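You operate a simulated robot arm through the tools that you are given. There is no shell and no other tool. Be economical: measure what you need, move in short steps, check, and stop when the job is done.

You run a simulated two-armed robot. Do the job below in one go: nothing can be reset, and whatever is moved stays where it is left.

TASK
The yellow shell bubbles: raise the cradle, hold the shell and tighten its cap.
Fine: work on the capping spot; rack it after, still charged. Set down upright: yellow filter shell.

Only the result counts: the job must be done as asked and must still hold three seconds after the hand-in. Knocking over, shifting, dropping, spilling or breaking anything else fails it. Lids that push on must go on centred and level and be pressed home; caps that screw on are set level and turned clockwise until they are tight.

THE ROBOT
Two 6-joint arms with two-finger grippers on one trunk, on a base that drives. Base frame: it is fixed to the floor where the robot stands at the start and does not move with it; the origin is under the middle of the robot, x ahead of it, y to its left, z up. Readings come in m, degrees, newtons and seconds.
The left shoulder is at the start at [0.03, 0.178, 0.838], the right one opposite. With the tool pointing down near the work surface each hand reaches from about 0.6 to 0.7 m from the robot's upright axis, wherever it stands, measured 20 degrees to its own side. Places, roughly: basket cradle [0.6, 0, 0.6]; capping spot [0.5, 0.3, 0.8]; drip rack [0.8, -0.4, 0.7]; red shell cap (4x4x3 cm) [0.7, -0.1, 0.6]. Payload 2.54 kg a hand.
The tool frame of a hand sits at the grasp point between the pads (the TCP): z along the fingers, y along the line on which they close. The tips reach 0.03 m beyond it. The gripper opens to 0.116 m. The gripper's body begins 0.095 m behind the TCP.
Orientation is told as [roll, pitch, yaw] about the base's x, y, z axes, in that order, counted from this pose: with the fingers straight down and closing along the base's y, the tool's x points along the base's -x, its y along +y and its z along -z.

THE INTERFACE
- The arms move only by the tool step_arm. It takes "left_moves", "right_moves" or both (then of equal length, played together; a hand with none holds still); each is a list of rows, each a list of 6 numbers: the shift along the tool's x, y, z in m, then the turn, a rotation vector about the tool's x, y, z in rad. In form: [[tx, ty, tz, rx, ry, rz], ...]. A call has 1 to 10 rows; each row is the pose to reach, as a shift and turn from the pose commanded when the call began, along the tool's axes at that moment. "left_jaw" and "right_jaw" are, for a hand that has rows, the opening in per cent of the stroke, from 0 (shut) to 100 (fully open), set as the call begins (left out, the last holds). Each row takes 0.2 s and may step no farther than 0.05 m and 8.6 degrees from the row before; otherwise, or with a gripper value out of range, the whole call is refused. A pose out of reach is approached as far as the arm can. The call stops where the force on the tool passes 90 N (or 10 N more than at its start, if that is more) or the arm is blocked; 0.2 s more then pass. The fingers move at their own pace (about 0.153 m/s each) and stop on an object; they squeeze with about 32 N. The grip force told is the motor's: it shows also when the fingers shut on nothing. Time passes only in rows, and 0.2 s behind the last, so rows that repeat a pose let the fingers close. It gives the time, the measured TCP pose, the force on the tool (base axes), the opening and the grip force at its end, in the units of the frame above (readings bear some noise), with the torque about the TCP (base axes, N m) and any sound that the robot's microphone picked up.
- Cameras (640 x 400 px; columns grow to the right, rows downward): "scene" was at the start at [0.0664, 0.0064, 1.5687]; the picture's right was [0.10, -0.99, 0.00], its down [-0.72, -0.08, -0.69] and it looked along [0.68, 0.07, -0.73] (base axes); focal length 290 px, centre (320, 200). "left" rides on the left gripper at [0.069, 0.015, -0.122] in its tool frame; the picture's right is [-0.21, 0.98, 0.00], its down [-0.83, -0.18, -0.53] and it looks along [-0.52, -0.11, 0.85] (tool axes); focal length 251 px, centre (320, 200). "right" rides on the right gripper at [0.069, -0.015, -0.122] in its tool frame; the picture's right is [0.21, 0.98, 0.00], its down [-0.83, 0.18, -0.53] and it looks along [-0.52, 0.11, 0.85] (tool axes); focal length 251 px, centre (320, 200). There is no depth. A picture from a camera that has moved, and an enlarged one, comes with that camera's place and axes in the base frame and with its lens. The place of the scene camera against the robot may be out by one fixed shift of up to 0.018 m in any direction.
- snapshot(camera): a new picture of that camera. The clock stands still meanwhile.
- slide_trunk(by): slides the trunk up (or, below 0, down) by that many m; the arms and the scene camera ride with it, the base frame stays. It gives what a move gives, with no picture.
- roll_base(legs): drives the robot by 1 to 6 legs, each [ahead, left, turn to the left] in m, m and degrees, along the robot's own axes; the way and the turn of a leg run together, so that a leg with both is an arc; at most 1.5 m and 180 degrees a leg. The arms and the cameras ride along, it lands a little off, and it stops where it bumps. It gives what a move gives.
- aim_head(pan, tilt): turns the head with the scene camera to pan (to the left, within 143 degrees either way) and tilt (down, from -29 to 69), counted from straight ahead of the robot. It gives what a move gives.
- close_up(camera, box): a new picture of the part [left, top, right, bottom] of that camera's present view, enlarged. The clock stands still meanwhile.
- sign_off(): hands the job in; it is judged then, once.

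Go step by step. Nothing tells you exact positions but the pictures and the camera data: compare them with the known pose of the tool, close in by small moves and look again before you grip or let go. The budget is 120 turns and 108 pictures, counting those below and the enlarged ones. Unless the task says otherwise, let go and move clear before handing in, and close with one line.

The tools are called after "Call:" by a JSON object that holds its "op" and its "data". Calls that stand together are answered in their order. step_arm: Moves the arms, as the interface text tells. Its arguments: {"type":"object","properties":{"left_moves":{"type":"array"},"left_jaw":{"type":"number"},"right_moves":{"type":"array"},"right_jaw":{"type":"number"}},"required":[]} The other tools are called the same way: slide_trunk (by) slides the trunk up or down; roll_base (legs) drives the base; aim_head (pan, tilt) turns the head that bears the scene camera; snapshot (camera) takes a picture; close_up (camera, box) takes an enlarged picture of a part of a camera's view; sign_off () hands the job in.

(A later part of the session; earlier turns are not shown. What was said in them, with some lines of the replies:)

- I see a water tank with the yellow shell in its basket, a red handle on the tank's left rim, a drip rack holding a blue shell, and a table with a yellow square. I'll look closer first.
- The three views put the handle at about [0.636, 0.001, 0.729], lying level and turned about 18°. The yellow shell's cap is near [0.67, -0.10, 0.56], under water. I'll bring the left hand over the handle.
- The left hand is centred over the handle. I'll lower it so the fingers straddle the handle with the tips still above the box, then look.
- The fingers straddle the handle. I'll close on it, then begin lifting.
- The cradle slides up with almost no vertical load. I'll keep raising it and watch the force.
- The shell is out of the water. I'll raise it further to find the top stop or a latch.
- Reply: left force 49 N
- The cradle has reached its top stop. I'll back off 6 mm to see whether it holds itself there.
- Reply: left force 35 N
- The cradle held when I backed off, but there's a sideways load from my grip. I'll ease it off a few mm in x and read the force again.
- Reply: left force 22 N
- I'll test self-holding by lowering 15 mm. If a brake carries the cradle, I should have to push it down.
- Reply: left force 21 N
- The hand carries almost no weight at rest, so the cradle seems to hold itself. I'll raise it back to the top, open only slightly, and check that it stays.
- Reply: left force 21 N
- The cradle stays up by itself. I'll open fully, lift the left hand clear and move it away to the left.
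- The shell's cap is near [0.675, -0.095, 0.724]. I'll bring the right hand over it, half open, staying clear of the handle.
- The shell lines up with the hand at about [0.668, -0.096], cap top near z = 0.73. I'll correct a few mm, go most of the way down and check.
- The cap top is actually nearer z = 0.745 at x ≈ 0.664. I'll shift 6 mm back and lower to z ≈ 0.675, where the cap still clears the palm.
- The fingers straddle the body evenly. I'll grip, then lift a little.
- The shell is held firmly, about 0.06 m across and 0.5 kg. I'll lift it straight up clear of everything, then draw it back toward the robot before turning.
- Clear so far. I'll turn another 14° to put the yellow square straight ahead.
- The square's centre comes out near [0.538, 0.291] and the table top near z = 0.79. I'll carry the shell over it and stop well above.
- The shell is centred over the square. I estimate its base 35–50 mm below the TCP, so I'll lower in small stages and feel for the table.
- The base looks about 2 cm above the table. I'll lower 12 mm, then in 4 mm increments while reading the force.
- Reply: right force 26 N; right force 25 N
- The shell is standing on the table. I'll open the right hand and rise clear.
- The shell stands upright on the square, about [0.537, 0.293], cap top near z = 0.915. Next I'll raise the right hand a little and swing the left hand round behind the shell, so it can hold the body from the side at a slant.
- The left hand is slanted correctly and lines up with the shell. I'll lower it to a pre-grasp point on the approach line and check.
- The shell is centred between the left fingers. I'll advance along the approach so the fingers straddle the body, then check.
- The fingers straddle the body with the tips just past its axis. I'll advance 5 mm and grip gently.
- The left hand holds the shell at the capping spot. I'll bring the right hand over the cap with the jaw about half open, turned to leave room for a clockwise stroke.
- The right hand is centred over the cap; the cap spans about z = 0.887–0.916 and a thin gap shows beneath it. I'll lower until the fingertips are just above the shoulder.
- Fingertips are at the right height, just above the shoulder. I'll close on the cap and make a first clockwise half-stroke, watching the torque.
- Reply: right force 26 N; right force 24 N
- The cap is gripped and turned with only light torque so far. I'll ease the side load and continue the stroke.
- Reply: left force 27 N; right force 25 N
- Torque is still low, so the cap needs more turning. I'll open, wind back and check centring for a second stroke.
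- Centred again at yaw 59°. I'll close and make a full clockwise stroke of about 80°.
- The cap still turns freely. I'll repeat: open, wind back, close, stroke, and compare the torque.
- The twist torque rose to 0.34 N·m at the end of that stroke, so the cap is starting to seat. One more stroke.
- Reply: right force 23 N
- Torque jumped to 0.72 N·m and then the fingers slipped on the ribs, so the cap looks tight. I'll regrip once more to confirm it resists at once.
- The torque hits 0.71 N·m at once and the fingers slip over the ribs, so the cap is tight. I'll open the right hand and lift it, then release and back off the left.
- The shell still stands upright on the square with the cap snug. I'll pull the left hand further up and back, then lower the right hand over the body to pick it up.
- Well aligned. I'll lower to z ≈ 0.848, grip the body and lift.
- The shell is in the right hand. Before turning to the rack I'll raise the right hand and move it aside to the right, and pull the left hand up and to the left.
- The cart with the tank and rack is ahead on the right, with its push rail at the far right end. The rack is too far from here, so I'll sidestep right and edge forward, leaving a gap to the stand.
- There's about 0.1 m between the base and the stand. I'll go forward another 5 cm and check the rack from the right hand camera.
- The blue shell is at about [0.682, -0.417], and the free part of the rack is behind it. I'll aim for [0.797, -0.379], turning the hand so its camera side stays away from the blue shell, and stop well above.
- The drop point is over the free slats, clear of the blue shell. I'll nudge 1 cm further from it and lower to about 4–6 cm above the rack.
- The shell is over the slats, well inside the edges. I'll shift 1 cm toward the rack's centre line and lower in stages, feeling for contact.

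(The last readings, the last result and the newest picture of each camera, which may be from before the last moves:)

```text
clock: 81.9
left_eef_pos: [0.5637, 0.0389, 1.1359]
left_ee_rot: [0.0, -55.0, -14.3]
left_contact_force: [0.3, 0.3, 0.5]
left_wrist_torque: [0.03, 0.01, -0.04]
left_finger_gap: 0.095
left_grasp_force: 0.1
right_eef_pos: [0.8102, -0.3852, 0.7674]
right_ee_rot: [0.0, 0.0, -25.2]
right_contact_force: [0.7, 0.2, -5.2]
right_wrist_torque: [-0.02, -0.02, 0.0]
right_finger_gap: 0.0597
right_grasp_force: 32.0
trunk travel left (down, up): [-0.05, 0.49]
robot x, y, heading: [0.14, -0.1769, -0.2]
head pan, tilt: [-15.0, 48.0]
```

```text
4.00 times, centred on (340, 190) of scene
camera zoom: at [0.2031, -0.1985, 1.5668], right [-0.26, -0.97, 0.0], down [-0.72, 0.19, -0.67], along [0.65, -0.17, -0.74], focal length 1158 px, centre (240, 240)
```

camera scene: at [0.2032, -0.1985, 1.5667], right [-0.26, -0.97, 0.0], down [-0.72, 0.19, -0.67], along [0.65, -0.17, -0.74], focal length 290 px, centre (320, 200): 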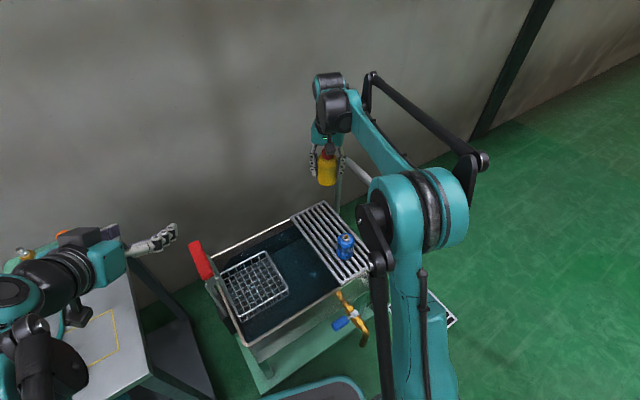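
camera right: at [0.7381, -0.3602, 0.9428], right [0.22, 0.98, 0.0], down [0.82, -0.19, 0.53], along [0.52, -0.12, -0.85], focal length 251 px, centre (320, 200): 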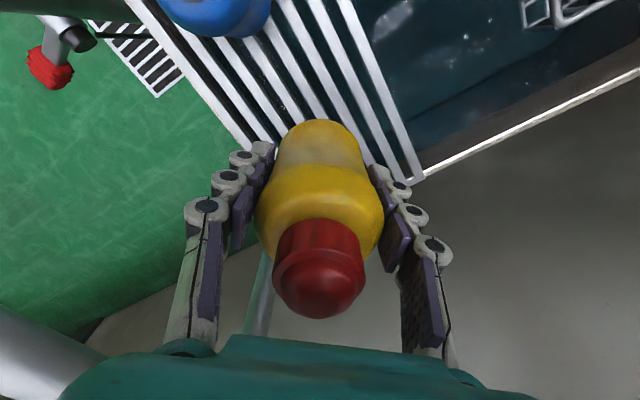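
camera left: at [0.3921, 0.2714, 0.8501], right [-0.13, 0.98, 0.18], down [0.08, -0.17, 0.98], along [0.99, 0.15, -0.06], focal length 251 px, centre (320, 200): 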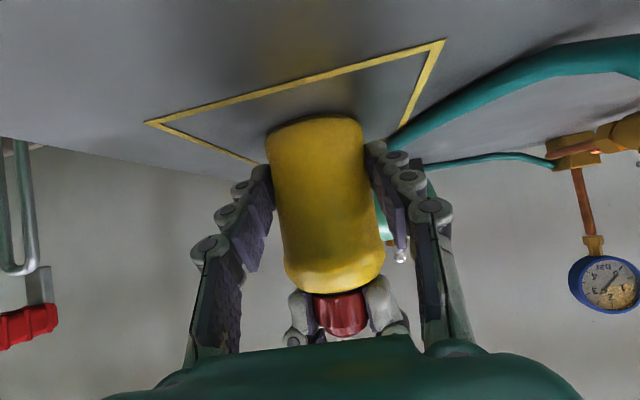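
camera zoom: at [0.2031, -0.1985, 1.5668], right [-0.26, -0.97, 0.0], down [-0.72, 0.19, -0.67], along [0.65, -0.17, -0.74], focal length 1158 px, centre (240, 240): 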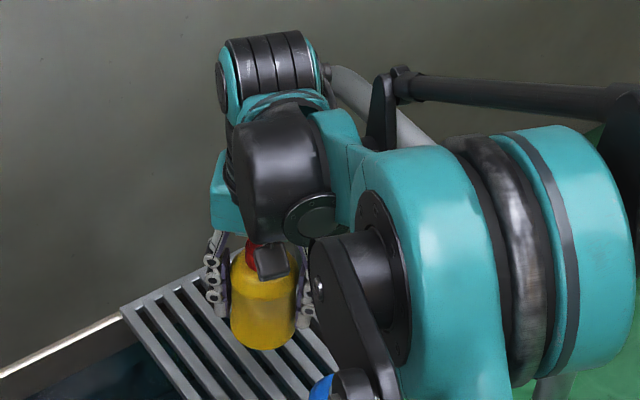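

No contact yet; the base seems 1–2 cm above the slats. I'll keep lowering in small steps.

Call:
{"op": "step_arm", "data": {"right_moves": [[0, 0, 0.004, 0, 0, 0], [0, 0, 0.006, 0, 0, 0]]}}

Call:
{"op": "step_arm", "data": {"right_moves": [[0, 0, 0.004, 0, 0, 0], [0, 0, 0.004, 0, 0, 0]]}}

Call:
{"op": "step_arm", "data": {"right_moves": [[0, 0, 0.003, 0, 0, 0], [0, 0, 0.003, 0, 0, 0]]}}

Call:
{"op": "close_up", "data": {"camera": "scene", "box": [260, 140, 420, 240]}}

```text
clock: 82.5
left_eef_pos: [0.5634, 0.0385, 1.136]
left_ee_rot: [0.0, -54.9, -14.2]
left_contact_force: [0.1, 0.0, 0.3]
left_wrist_torque: [-0.01, -0.02, -0.01]
left_finger_gap: 0.0953
left_grasp_force: 0.0
right_eef_pos: [0.8106, -0.3837, 0.7604]
right_ee_rot: [0.0, 0.0, -25.2]
right_contact_force: [-0.5, 0.4, -4.4]
right_wrist_torque: [0.01, 0.03, -0.01]
right_finger_gap: 0.0599
right_grasp_force: 32.1
trunk travel left (down, up): [-0.05, 0.49]
robot x, y, heading: [0.1365, -0.1772, 0.1]
head pan, tilt: [-15.0, 48.0]
```

```text
clock: 83.1
left_eef_pos: [0.563, 0.038, 1.1359]
left_ee_rot: [0.0, -55.1, -14.3]
left_contact_force: [-0.9, 0.5, 0.0]
left_wrist_torque: [-0.02, 0.01, 0.01]
left_finger_gap: 0.0955
left_grasp_force: 0.0
right_eef_pos: [0.81, -0.3842, 0.7566]
right_ee_rot: [0.0, 0.0, -25.2]
right_contact_force: [0.7, -0.1, -4.5]
right_wrist_torque: [-0.03, 0.0, -0.03]
right_finger_gap: 0.0598
right_grasp_force: 32.2
trunk travel left (down, up): [-0.05, 0.49]
robot x, y, heading: [0.1373, -0.1783, 0.2]
head pan, tilt: [-15.0, 48.0]
```

```text
clock: 83.7
left_eef_pos: [0.5633, 0.0384, 1.1361]
left_ee_rot: [-0.1, -55.0, -14.4]
left_contact_force: [-0.7, 0.1, -0.2]
left_wrist_torque: [0.0, 0.02, 0.01]
left_finger_gap: 0.095
left_grasp_force: 0.0
right_eef_pos: [0.8089, -0.384, 0.7532]
right_ee_rot: [0.0, -0.1, -25.3]
right_contact_force: [-0.5, 0.7, -4.2]
right_wrist_torque: [0.0, -0.01, -0.04]
right_finger_gap: 0.0599
right_grasp_force: 31.6
trunk travel left (down, up): [-0.05, 0.49]
robot x, y, heading: [0.1406, -0.176, -0.0]
head pan, tilt: [-15.0, 48.0]
```

```text
4.00 times, centred on (340, 190) of scene
camera zoom: at [0.2031, -0.1985, 1.5668], right [-0.26, -0.97, 0.0], down [-0.72, 0.19, -0.67], along [0.65, -0.17, -0.74], focal length 1158 px, centre (240, 240)
```

zoom: 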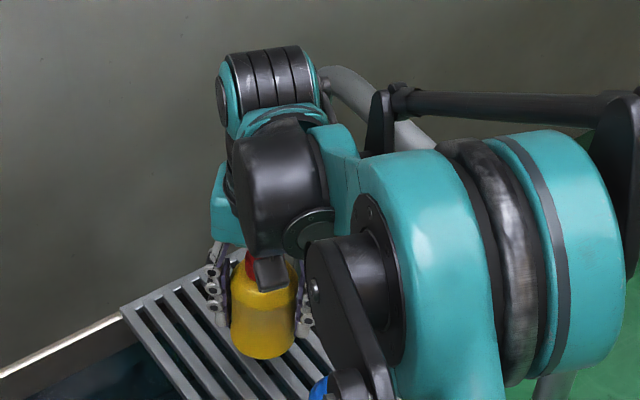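

Still hanging free at z = 0.753. I'll keep going down in 4 mm steps.

Call:
{"op": "step_arm", "data": {"right_moves": [[0, 0, 0.004, 0, 0, 0], [0, 0, 0.004, 0, 0, 0]]}}

Call:
{"op": "step_arm", "data": {"right_moves": [[0, 0, 0.003, 0, 0, 0], [0, 0, 0.003, 0, 0, 0]]}}

Call:
{"op": "step_arm", "data": {"right_moves": [[0, 0, 0.003, 0, 0, 0], [0, 0, 0.003, 0, 0, 0]]}}

```text
clock: 84.3
left_eef_pos: [0.5626, 0.0396, 1.1364]
left_ee_rot: [0.1, -54.9, -14.4]
left_contact_force: [-0.4, 0.1, -1.0]
left_wrist_torque: [0.02, -0.03, 0.0]
left_finger_gap: 0.0952
left_grasp_force: 0.1
right_eef_pos: [0.8098, -0.3848, 0.7475]
right_ee_rot: [0.1, 0.0, -25.2]
right_contact_force: [0.2, -0.5, -4.6]
right_wrist_torque: [0.0, 0.01, 0.02]
right_finger_gap: 0.0599
right_grasp_force: 32.2
trunk travel left (down, up): [-0.05, 0.49]
robot x, y, heading: [0.1393, -0.1753, 0.0]
head pan, tilt: [-15.0, 48.0]
```

```text
clock: 84.9
left_eef_pos: [0.5636, 0.0387, 1.136]
left_ee_rot: [0.0, -55.0, -14.3]
left_contact_force: [-0.6, 0.6, -1.0]
left_wrist_torque: [-0.01, 0.02, -0.02]
left_finger_gap: 0.0951
left_grasp_force: 0.2
right_eef_pos: [0.8103, -0.3844, 0.7459]
right_ee_rot: [0.0, 0.0, -25.3]
right_contact_force: [-0.2, -0.6, -4.4]
right_wrist_torque: [0.02, 0.0, 0.01]
right_finger_gap: 0.0599
right_grasp_force: 31.7
trunk travel left (down, up): [-0.05, 0.49]
robot x, y, heading: [0.1405, -0.1781, 0.1]
head pan, tilt: [-15.0, 48.0]
```

```text
clock: 85.5
left_eef_pos: [0.5626, 0.0382, 1.1362]
left_ee_rot: [0.0, -55.0, -14.3]
left_contact_force: [-0.9, 0.1, -0.2]
left_wrist_torque: [-0.01, -0.01, -0.01]
left_finger_gap: 0.0951
left_grasp_force: 0.0
right_eef_pos: [0.8086, -0.3854, 0.7414]
right_ee_rot: [-0.1, 0.1, -25.2]
right_contact_force: [0.3, -0.6, -4.8]
right_wrist_torque: [-0.01, 0.04, -0.01]
right_finger_gap: 0.0599
right_grasp_force: 32.2
trunk travel left (down, up): [-0.05, 0.49]
robot x, y, heading: [0.1424, -0.1756, 0.3]
head pan, tilt: [-15.0, 48.0]
```

Call:
{"op": "step_arm", "data": {"right_moves": [[0, 0, 0.003, 0, 0, 0], [0, 0, 0.003, 0, 0, 0]]}}

Call:
{"op": "step_arm", "data": {"right_moves": [[0, 0, 0.003, 0, 0, 0], [0, 0, 0.003, 0, 0, 0]]}}

Call:
{"op": "close_up", "data": {"camera": "scene", "box": [290, 190, 370, 240]}}

Call:
{"op": "snapshot", "data": {"camera": "right"}}

```text
clock: 86.1
left_eef_pos: [0.5644, 0.0378, 1.1357]
left_ee_rot: [-0.1, -55.0, -14.3]
left_contact_force: [-0.2, 0.1, 0.3]
left_wrist_torque: [0.01, -0.04, 0.0]
left_finger_gap: 0.0951
left_grasp_force: 0.1
right_eef_pos: [0.8081, -0.3846, 0.7391]
right_ee_rot: [0.0, 0.0, -25.2]
right_contact_force: [-0.3, -0.5, -4.9]
right_wrist_torque: [0.0, 0.02, 0.0]
right_finger_gap: 0.0596
right_grasp_force: 31.9
trunk travel left (down, up): [-0.05, 0.49]
robot x, y, heading: [0.1408, -0.1742, 0.0]
head pan, tilt: [-15.0, 48.0]
```

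```text
clock: 86.7
left_eef_pos: [0.5632, 0.038, 1.1354]
left_ee_rot: [0.0, -54.9, -14.3]
left_contact_force: [-0.5, 1.2, 0.9]
left_wrist_torque: [0.01, 0.0, 0.0]
left_finger_gap: 0.0951
left_grasp_force: 0.0
right_eef_pos: [0.8093, -0.3858, 0.7347]
right_ee_rot: [0.0, 0.0, -25.2]
right_contact_force: [-0.4, 0.6, -4.6]
right_wrist_torque: [-0.01, 0.04, 0.0]
right_finger_gap: 0.0598
right_grasp_force: 31.7
trunk travel left (down, up): [-0.05, 0.49]
robot x, y, heading: [0.142, -0.1784, -0.0]
head pan, tilt: [-15.0, 48.0]
```

```text
8.00 times, centred on (330, 215) of scene
camera zoom: at [0.2031, -0.1985, 1.5668], right [-0.26, -0.97, 0.0], down [-0.72, 0.19, -0.67], along [0.65, -0.17, -0.74], focal length 2316 px, centre (240, 80)
```

zoom: 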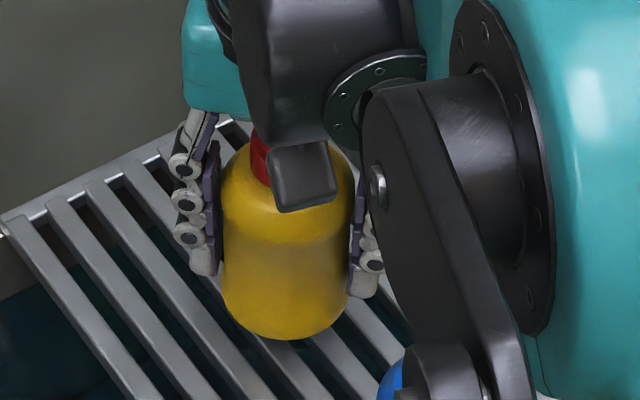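

```text
18 pictures are left
camera right: at [0.7399, -0.3691, 0.8588], right [0.22, 0.98, 0.0], down [0.82, -0.19, 0.53], along [0.52, -0.12, -0.85], focal length 251 px, centre (320, 200)
```

right: 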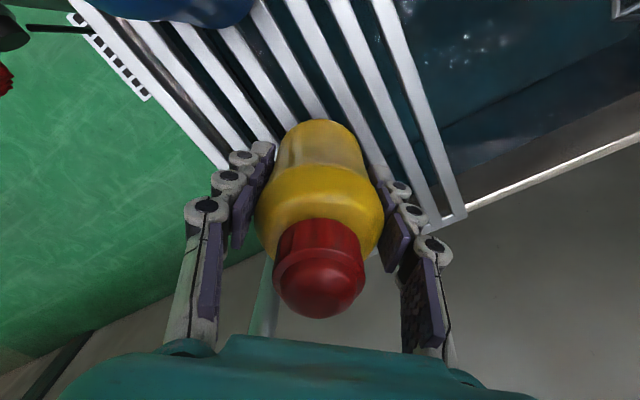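

Base looks just above the slats. Continuing in 3 mm steps.

Call:
{"op": "step_arm", "data": {"right_moves": [[0, 0, 0.003, 0, 0, 0], [0, 0, 0.003, 0, 0, 0]]}}

Call:
{"op": "step_arm", "data": {"right_moves": [[0, 0, 0.003, 0, 0, 0], [0, 0, 0.003, 0, 0, 0]]}}

Call:
{"op": "step_arm", "data": {"right_moves": [[0, 0, 0.002, 0, 0, 0], [0, 0, 0.002, 0, 0, 0]]}}

```text
clock: 87.3
left_eef_pos: [0.5621, 0.0382, 1.1358]
left_ee_rot: [-0.1, -55.0, -14.2]
left_contact_force: [-0.3, 0.0, -0.5]
left_wrist_torque: [-0.02, -0.02, 0.0]
left_finger_gap: 0.095
left_grasp_force: 0.0
right_eef_pos: [0.81, -0.384, 0.7329]
right_ee_rot: [0.1, 0.0, -25.2]
right_contact_force: [0.2, 0.4, -5.2]
right_wrist_torque: [-0.01, 0.0, 0.01]
right_finger_gap: 0.0597
right_grasp_force: 32.0
trunk travel left (down, up): [-0.05, 0.49]
robot x, y, heading: [0.1384, -0.1734, 0.2]
head pan, tilt: [-15.0, 48.0]
```

```text
clock: 87.9
left_eef_pos: [0.5641, 0.038, 1.1349]
left_ee_rot: [0.0, -55.0, -14.2]
left_contact_force: [0.4, -0.1, -0.6]
left_wrist_torque: [-0.04, -0.02, 0.0]
left_finger_gap: 0.095
left_grasp_force: 0.1
right_eef_pos: [0.8097, -0.3847, 0.7302]
right_ee_rot: [0.0, 0.0, -25.3]
right_contact_force: [0.4, -0.1, -4.9]
right_wrist_torque: [0.0, 0.02, -0.02]
right_finger_gap: 0.0596
right_grasp_force: 32.4
trunk travel left (down, up): [-0.05, 0.49]
robot x, y, heading: [0.139, -0.1768, 0.1]
head pan, tilt: [-15.0, 48.0]
```

```text
clock: 88.5
left_eef_pos: [0.5639, 0.0378, 1.135]
left_ee_rot: [0.0, -55.0, -14.3]
left_contact_force: [0.8, 0.2, 1.4]
left_wrist_torque: [-0.03, -0.03, 0.02]
left_finger_gap: 0.0951
left_grasp_force: 0.1
right_eef_pos: [0.8082, -0.3854, 0.7278]
right_ee_rot: [-0.1, 0.0, -25.3]
right_contact_force: [0.2, 0.0, -4.7]
right_wrist_torque: [0.0, 0.0, 0.01]
right_finger_gap: 0.0599
right_grasp_force: 32.0
trunk travel left (down, up): [-0.05, 0.49]
robot x, y, heading: [0.1394, -0.174, -0.2]
head pan, tilt: [-15.0, 48.0]
```

Call:
{"op": "step_arm", "data": {"right_moves": [[0, 0, 0.003, 0, 0, 0], [0, 0, 0.003, 0, 0, 0]]}}

Call:
{"op": "step_arm", "data": {"right_moves": [[0, 0, 0.003, 0, 0, 0], [0, 0, 0.003, 0, 0, 0]]}}

Call:
{"op": "close_up", "data": {"camera": "scene", "box": [290, 190, 370, 240]}}

```text
clock: 89.1
left_eef_pos: [0.5635, 0.0382, 1.1339]
left_ee_rot: [0.1, -54.9, -14.4]
left_contact_force: [1.1, 1.1, 1.0]
left_wrist_torque: [0.03, -0.01, 0.04]
left_finger_gap: 0.0951
left_grasp_force: 0.1
right_eef_pos: [0.8107, -0.3856, 0.7245]
right_ee_rot: [0.1, 0.1, -25.1]
right_contact_force: [0.6, 0.1, -4.4]
right_wrist_torque: [0.03, 0.01, 0.0]
right_finger_gap: 0.0597
right_grasp_force: 32.1
trunk travel left (down, up): [-0.05, 0.49]
robot x, y, heading: [0.1401, -0.177, 0.2]
head pan, tilt: [-15.0, 48.0]
```

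```text
clock: 89.7
left_eef_pos: [0.5619, 0.0391, 1.1364]
left_ee_rot: [0.0, -55.0, -14.3]
left_contact_force: [0.0, -0.2, 0.6]
left_wrist_torque: [0.0, 0.0, -0.03]
left_finger_gap: 0.0951
left_grasp_force: 0.1
right_eef_pos: [0.8092, -0.3854, 0.7216]
right_ee_rot: [-0.1, 0.0, -25.1]
right_contact_force: [-0.3, -0.4, -4.9]
right_wrist_torque: [0.01, 0.01, -0.01]
right_finger_gap: 0.0599
right_grasp_force: 32.4
trunk travel left (down, up): [-0.05, 0.49]
robot x, y, heading: [0.1369, -0.176, 0.1]
head pan, tilt: [-15.0, 48.0]
```

```text
8.00 times, centred on (330, 215) of scene
camera zoom: at [0.2031, -0.1985, 1.5668], right [-0.26, -0.97, 0.0], down [-0.72, 0.19, -0.67], along [0.65, -0.17, -0.74], focal length 2316 px, centre (240, 80)
```

zoom: 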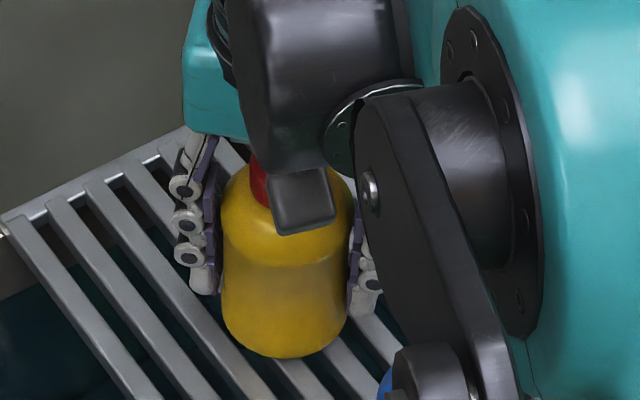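

Still free. Continuing down carefully.

Call:
{"op": "step_arm", "data": {"right_moves": [[0, 0, 0.003, 0, 0, 0], [0, 0, 0.003, 0, 0, 0]]}}

Call:
{"op": "step_arm", "data": {"right_moves": [[0, 0, 0.003, 0, 0, 0], [0, 0, 0.003, 0, 0, 0]]}}

Call:
{"op": "step_arm", "data": {"right_moves": [[0, 0, 0.003, 0, 0, 0], [0, 0, 0.003, 0, 0, 0]]}}

```text
clock: 90.3
left_eef_pos: [0.5619, 0.0392, 1.1364]
left_ee_rot: [0.0, -55.1, -14.3]
left_contact_force: [0.4, -0.6, 0.0]
left_wrist_torque: [0.01, 0.01, -0.01]
left_finger_gap: 0.095
left_grasp_force: 0.1
right_eef_pos: [0.8086, -0.3839, 0.7217]
right_ee_rot: [0.0, -0.3, -25.3]
right_contact_force: [8.4, 1.0, 25.6]
right_wrist_torque: [0.04, -0.27, -0.17]
right_finger_gap: 0.0596
right_grasp_force: 32.1
trunk travel left (down, up): [-0.05, 0.49]
robot x, y, heading: [0.1398, -0.1758, -0.1]
head pan, tilt: [-15.0, 48.0]
```

```text
clock: 90.9
left_eef_pos: [0.5614, 0.0399, 1.1362]
left_ee_rot: [-0.1, -55.2, -14.3]
left_contact_force: [-0.3, 0.4, -0.4]
left_wrist_torque: [0.03, -0.03, 0.03]
left_finger_gap: 0.0951
left_grasp_force: 0.1
right_eef_pos: [0.8088, -0.3837, 0.7182]
right_ee_rot: [0.0, -0.1, -25.1]
right_contact_force: [4.0, 2.4, 25.4]
right_wrist_torque: [0.19, -0.07, -0.1]
right_finger_gap: 0.0599
right_grasp_force: 31.5
trunk travel left (down, up): [-0.05, 0.49]
robot x, y, heading: [0.1379, -0.1762, -0.2]
head pan, tilt: [-15.0, 48.0]
```

```text
clock: 91.5
left_eef_pos: [0.5605, 0.0388, 1.1362]
left_ee_rot: [0.0, -55.0, -14.3]
left_contact_force: [-0.1, -0.1, 0.2]
left_wrist_torque: [0.01, -0.01, 0.01]
left_finger_gap: 0.095
left_grasp_force: 0.3
right_eef_pos: [0.8086, -0.3849, 0.7158]
right_ee_rot: [0.0, -0.1, -25.2]
right_contact_force: [1.1, 2.4, 24.3]
right_wrist_torque: [0.07, -0.06, -0.13]
right_finger_gap: 0.0598
right_grasp_force: 32.1
trunk travel left (down, up): [-0.05, 0.49]
robot x, y, heading: [0.138, -0.1737, -0.0]
head pan, tilt: [-15.0, 48.0]
```

Contact: the shell is standing on the rack. I'll release and look before lifting away.

Call:
{"op": "step_arm", "data": {"right_moves": [[0, 0, 0, 0, 0, 0], [0, 0, 0, 0, 0, 0], [0, 0, 0, 0, 0, 0]], "right_jaw": 75}}

Call:
{"op": "snapshot", "data": {"camera": "right"}}

```text
clock: 92.3
left_eef_pos: [0.5629, 0.0384, 1.1364]
left_ee_rot: [-0.1, -55.0, -14.3]
left_contact_force: [0.1, 0.1, -0.2]
left_wrist_torque: [0.02, -0.05, 0.01]
left_finger_gap: 0.0951
left_grasp_force: 0.0
right_eef_pos: [0.8084, -0.3865, 0.7133]
right_ee_rot: [0.0, -0.1, -25.1]
right_contact_force: [-0.3, 0.1, 0.4]
right_wrist_torque: [0.0, -0.01, 0.01]
right_finger_gap: 0.0865
right_grasp_force: 0.0
trunk travel left (down, up): [-0.05, 0.49]
robot x, y, heading: [0.136, -0.175, -0.1]
head pan, tilt: [-15.0, 48.0]
```

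```text
16 pictures are left
camera right: at [0.7397, -0.3693, 0.8361], right [0.22, 0.98, 0.0], down [0.82, -0.19, 0.53], along [0.52, -0.12, -0.85], focal length 251 px, centre (320, 200)
```

right: 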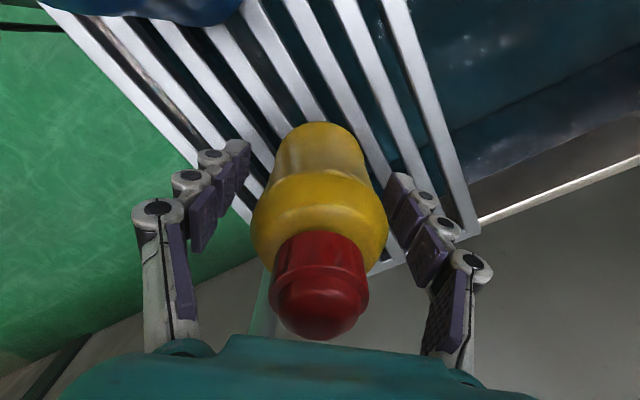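

The shell stands on the slats with the fingers open evenly around it. I'll raise the hand straight up.

Call:
{"op": "step_arm", "data": {"right_moves": [[0, 0, -0.02, 0, 0, 0], [0, 0, -0.05, 0, 0, 0], [0, 0, -0.09, 0, 0, 0], [0, 0, -0.13, 0, 0, 0], [0, 0, -0.17, 0, 0, 0], [0, 0, -0.21, 0, 0, 0], [0, 0, -0.25, 0, 0, 0], [0.03, 0, -0.28, 0, 0, 0]]}}

Call:
{"op": "snapshot", "data": {"camera": "right"}}

Call:
{"op": "close_up", "data": {"camera": "scene", "box": [180, 180, 420, 330]}}

```text
clock: 94.1
left_eef_pos: [0.5614, 0.0377, 1.1361]
left_ee_rot: [0.0, -55.1, -14.2]
left_contact_force: [-0.3, 0.2, 0.2]
left_wrist_torque: [0.0, 0.0, 0.02]
left_finger_gap: 0.0951
left_grasp_force: 0.1
right_eef_pos: [0.78, -0.3705, 0.9968]
right_ee_rot: [0.1, -0.1, -25.2]
right_contact_force: [-1.1, 0.4, 0.7]
right_wrist_torque: [-0.01, -0.01, 0.01]
right_finger_gap: 0.087
right_grasp_force: 0.0
trunk travel left (down, up): [-0.05, 0.49]
robot x, y, heading: [0.1398, -0.1747, 0.2]
head pan, tilt: [-15.0, 48.0]
```

```text
15 pictures are left
camera right: at [0.7106, -0.3541, 1.1198], right [0.22, 0.98, 0.0], down [0.82, -0.19, 0.54], along [0.52, -0.12, -0.84], focal length 251 px, centre (320, 200)
```

right: 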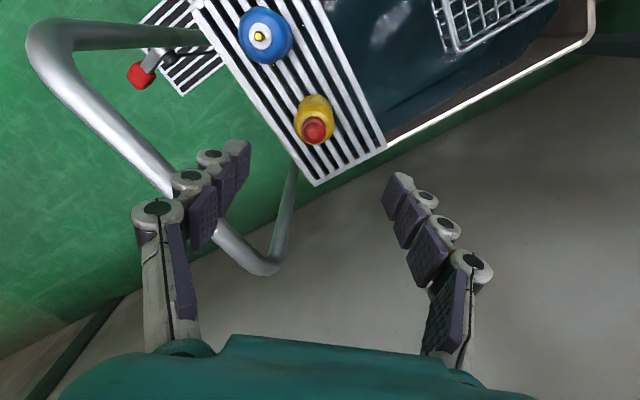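

```text
2.67 times, centred on (300, 255) of scene
camera zoom: at [0.2007, -0.1977, 1.5669], right [-0.26, -0.97, 0.0], down [-0.72, 0.19, -0.67], along [0.65, -0.17, -0.74], focal length 772 px, centre (373, 53)
```

zoom: 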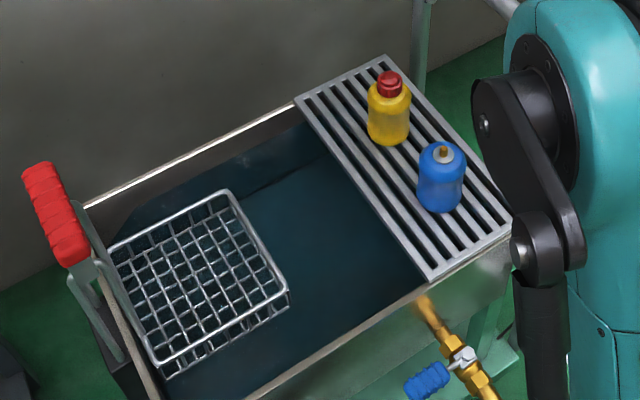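

The yellow shell stands upright on the drip rack with its cap tight. The blue shell is undisturbed, the cradle is still raised and both hands are clear, so I'm handing in.

Call:
{"op": "sign_off", "data": {}}

```text
The job is handed in.
```

I raised the cradle, held the yellow shell on the capping spot, tightened its cap clockwise until it would turn no further, and set the shell upright on the drip rack. I never turned the cap to loosen it, so the shell should still be charged; I had no direct reading of its pressure.
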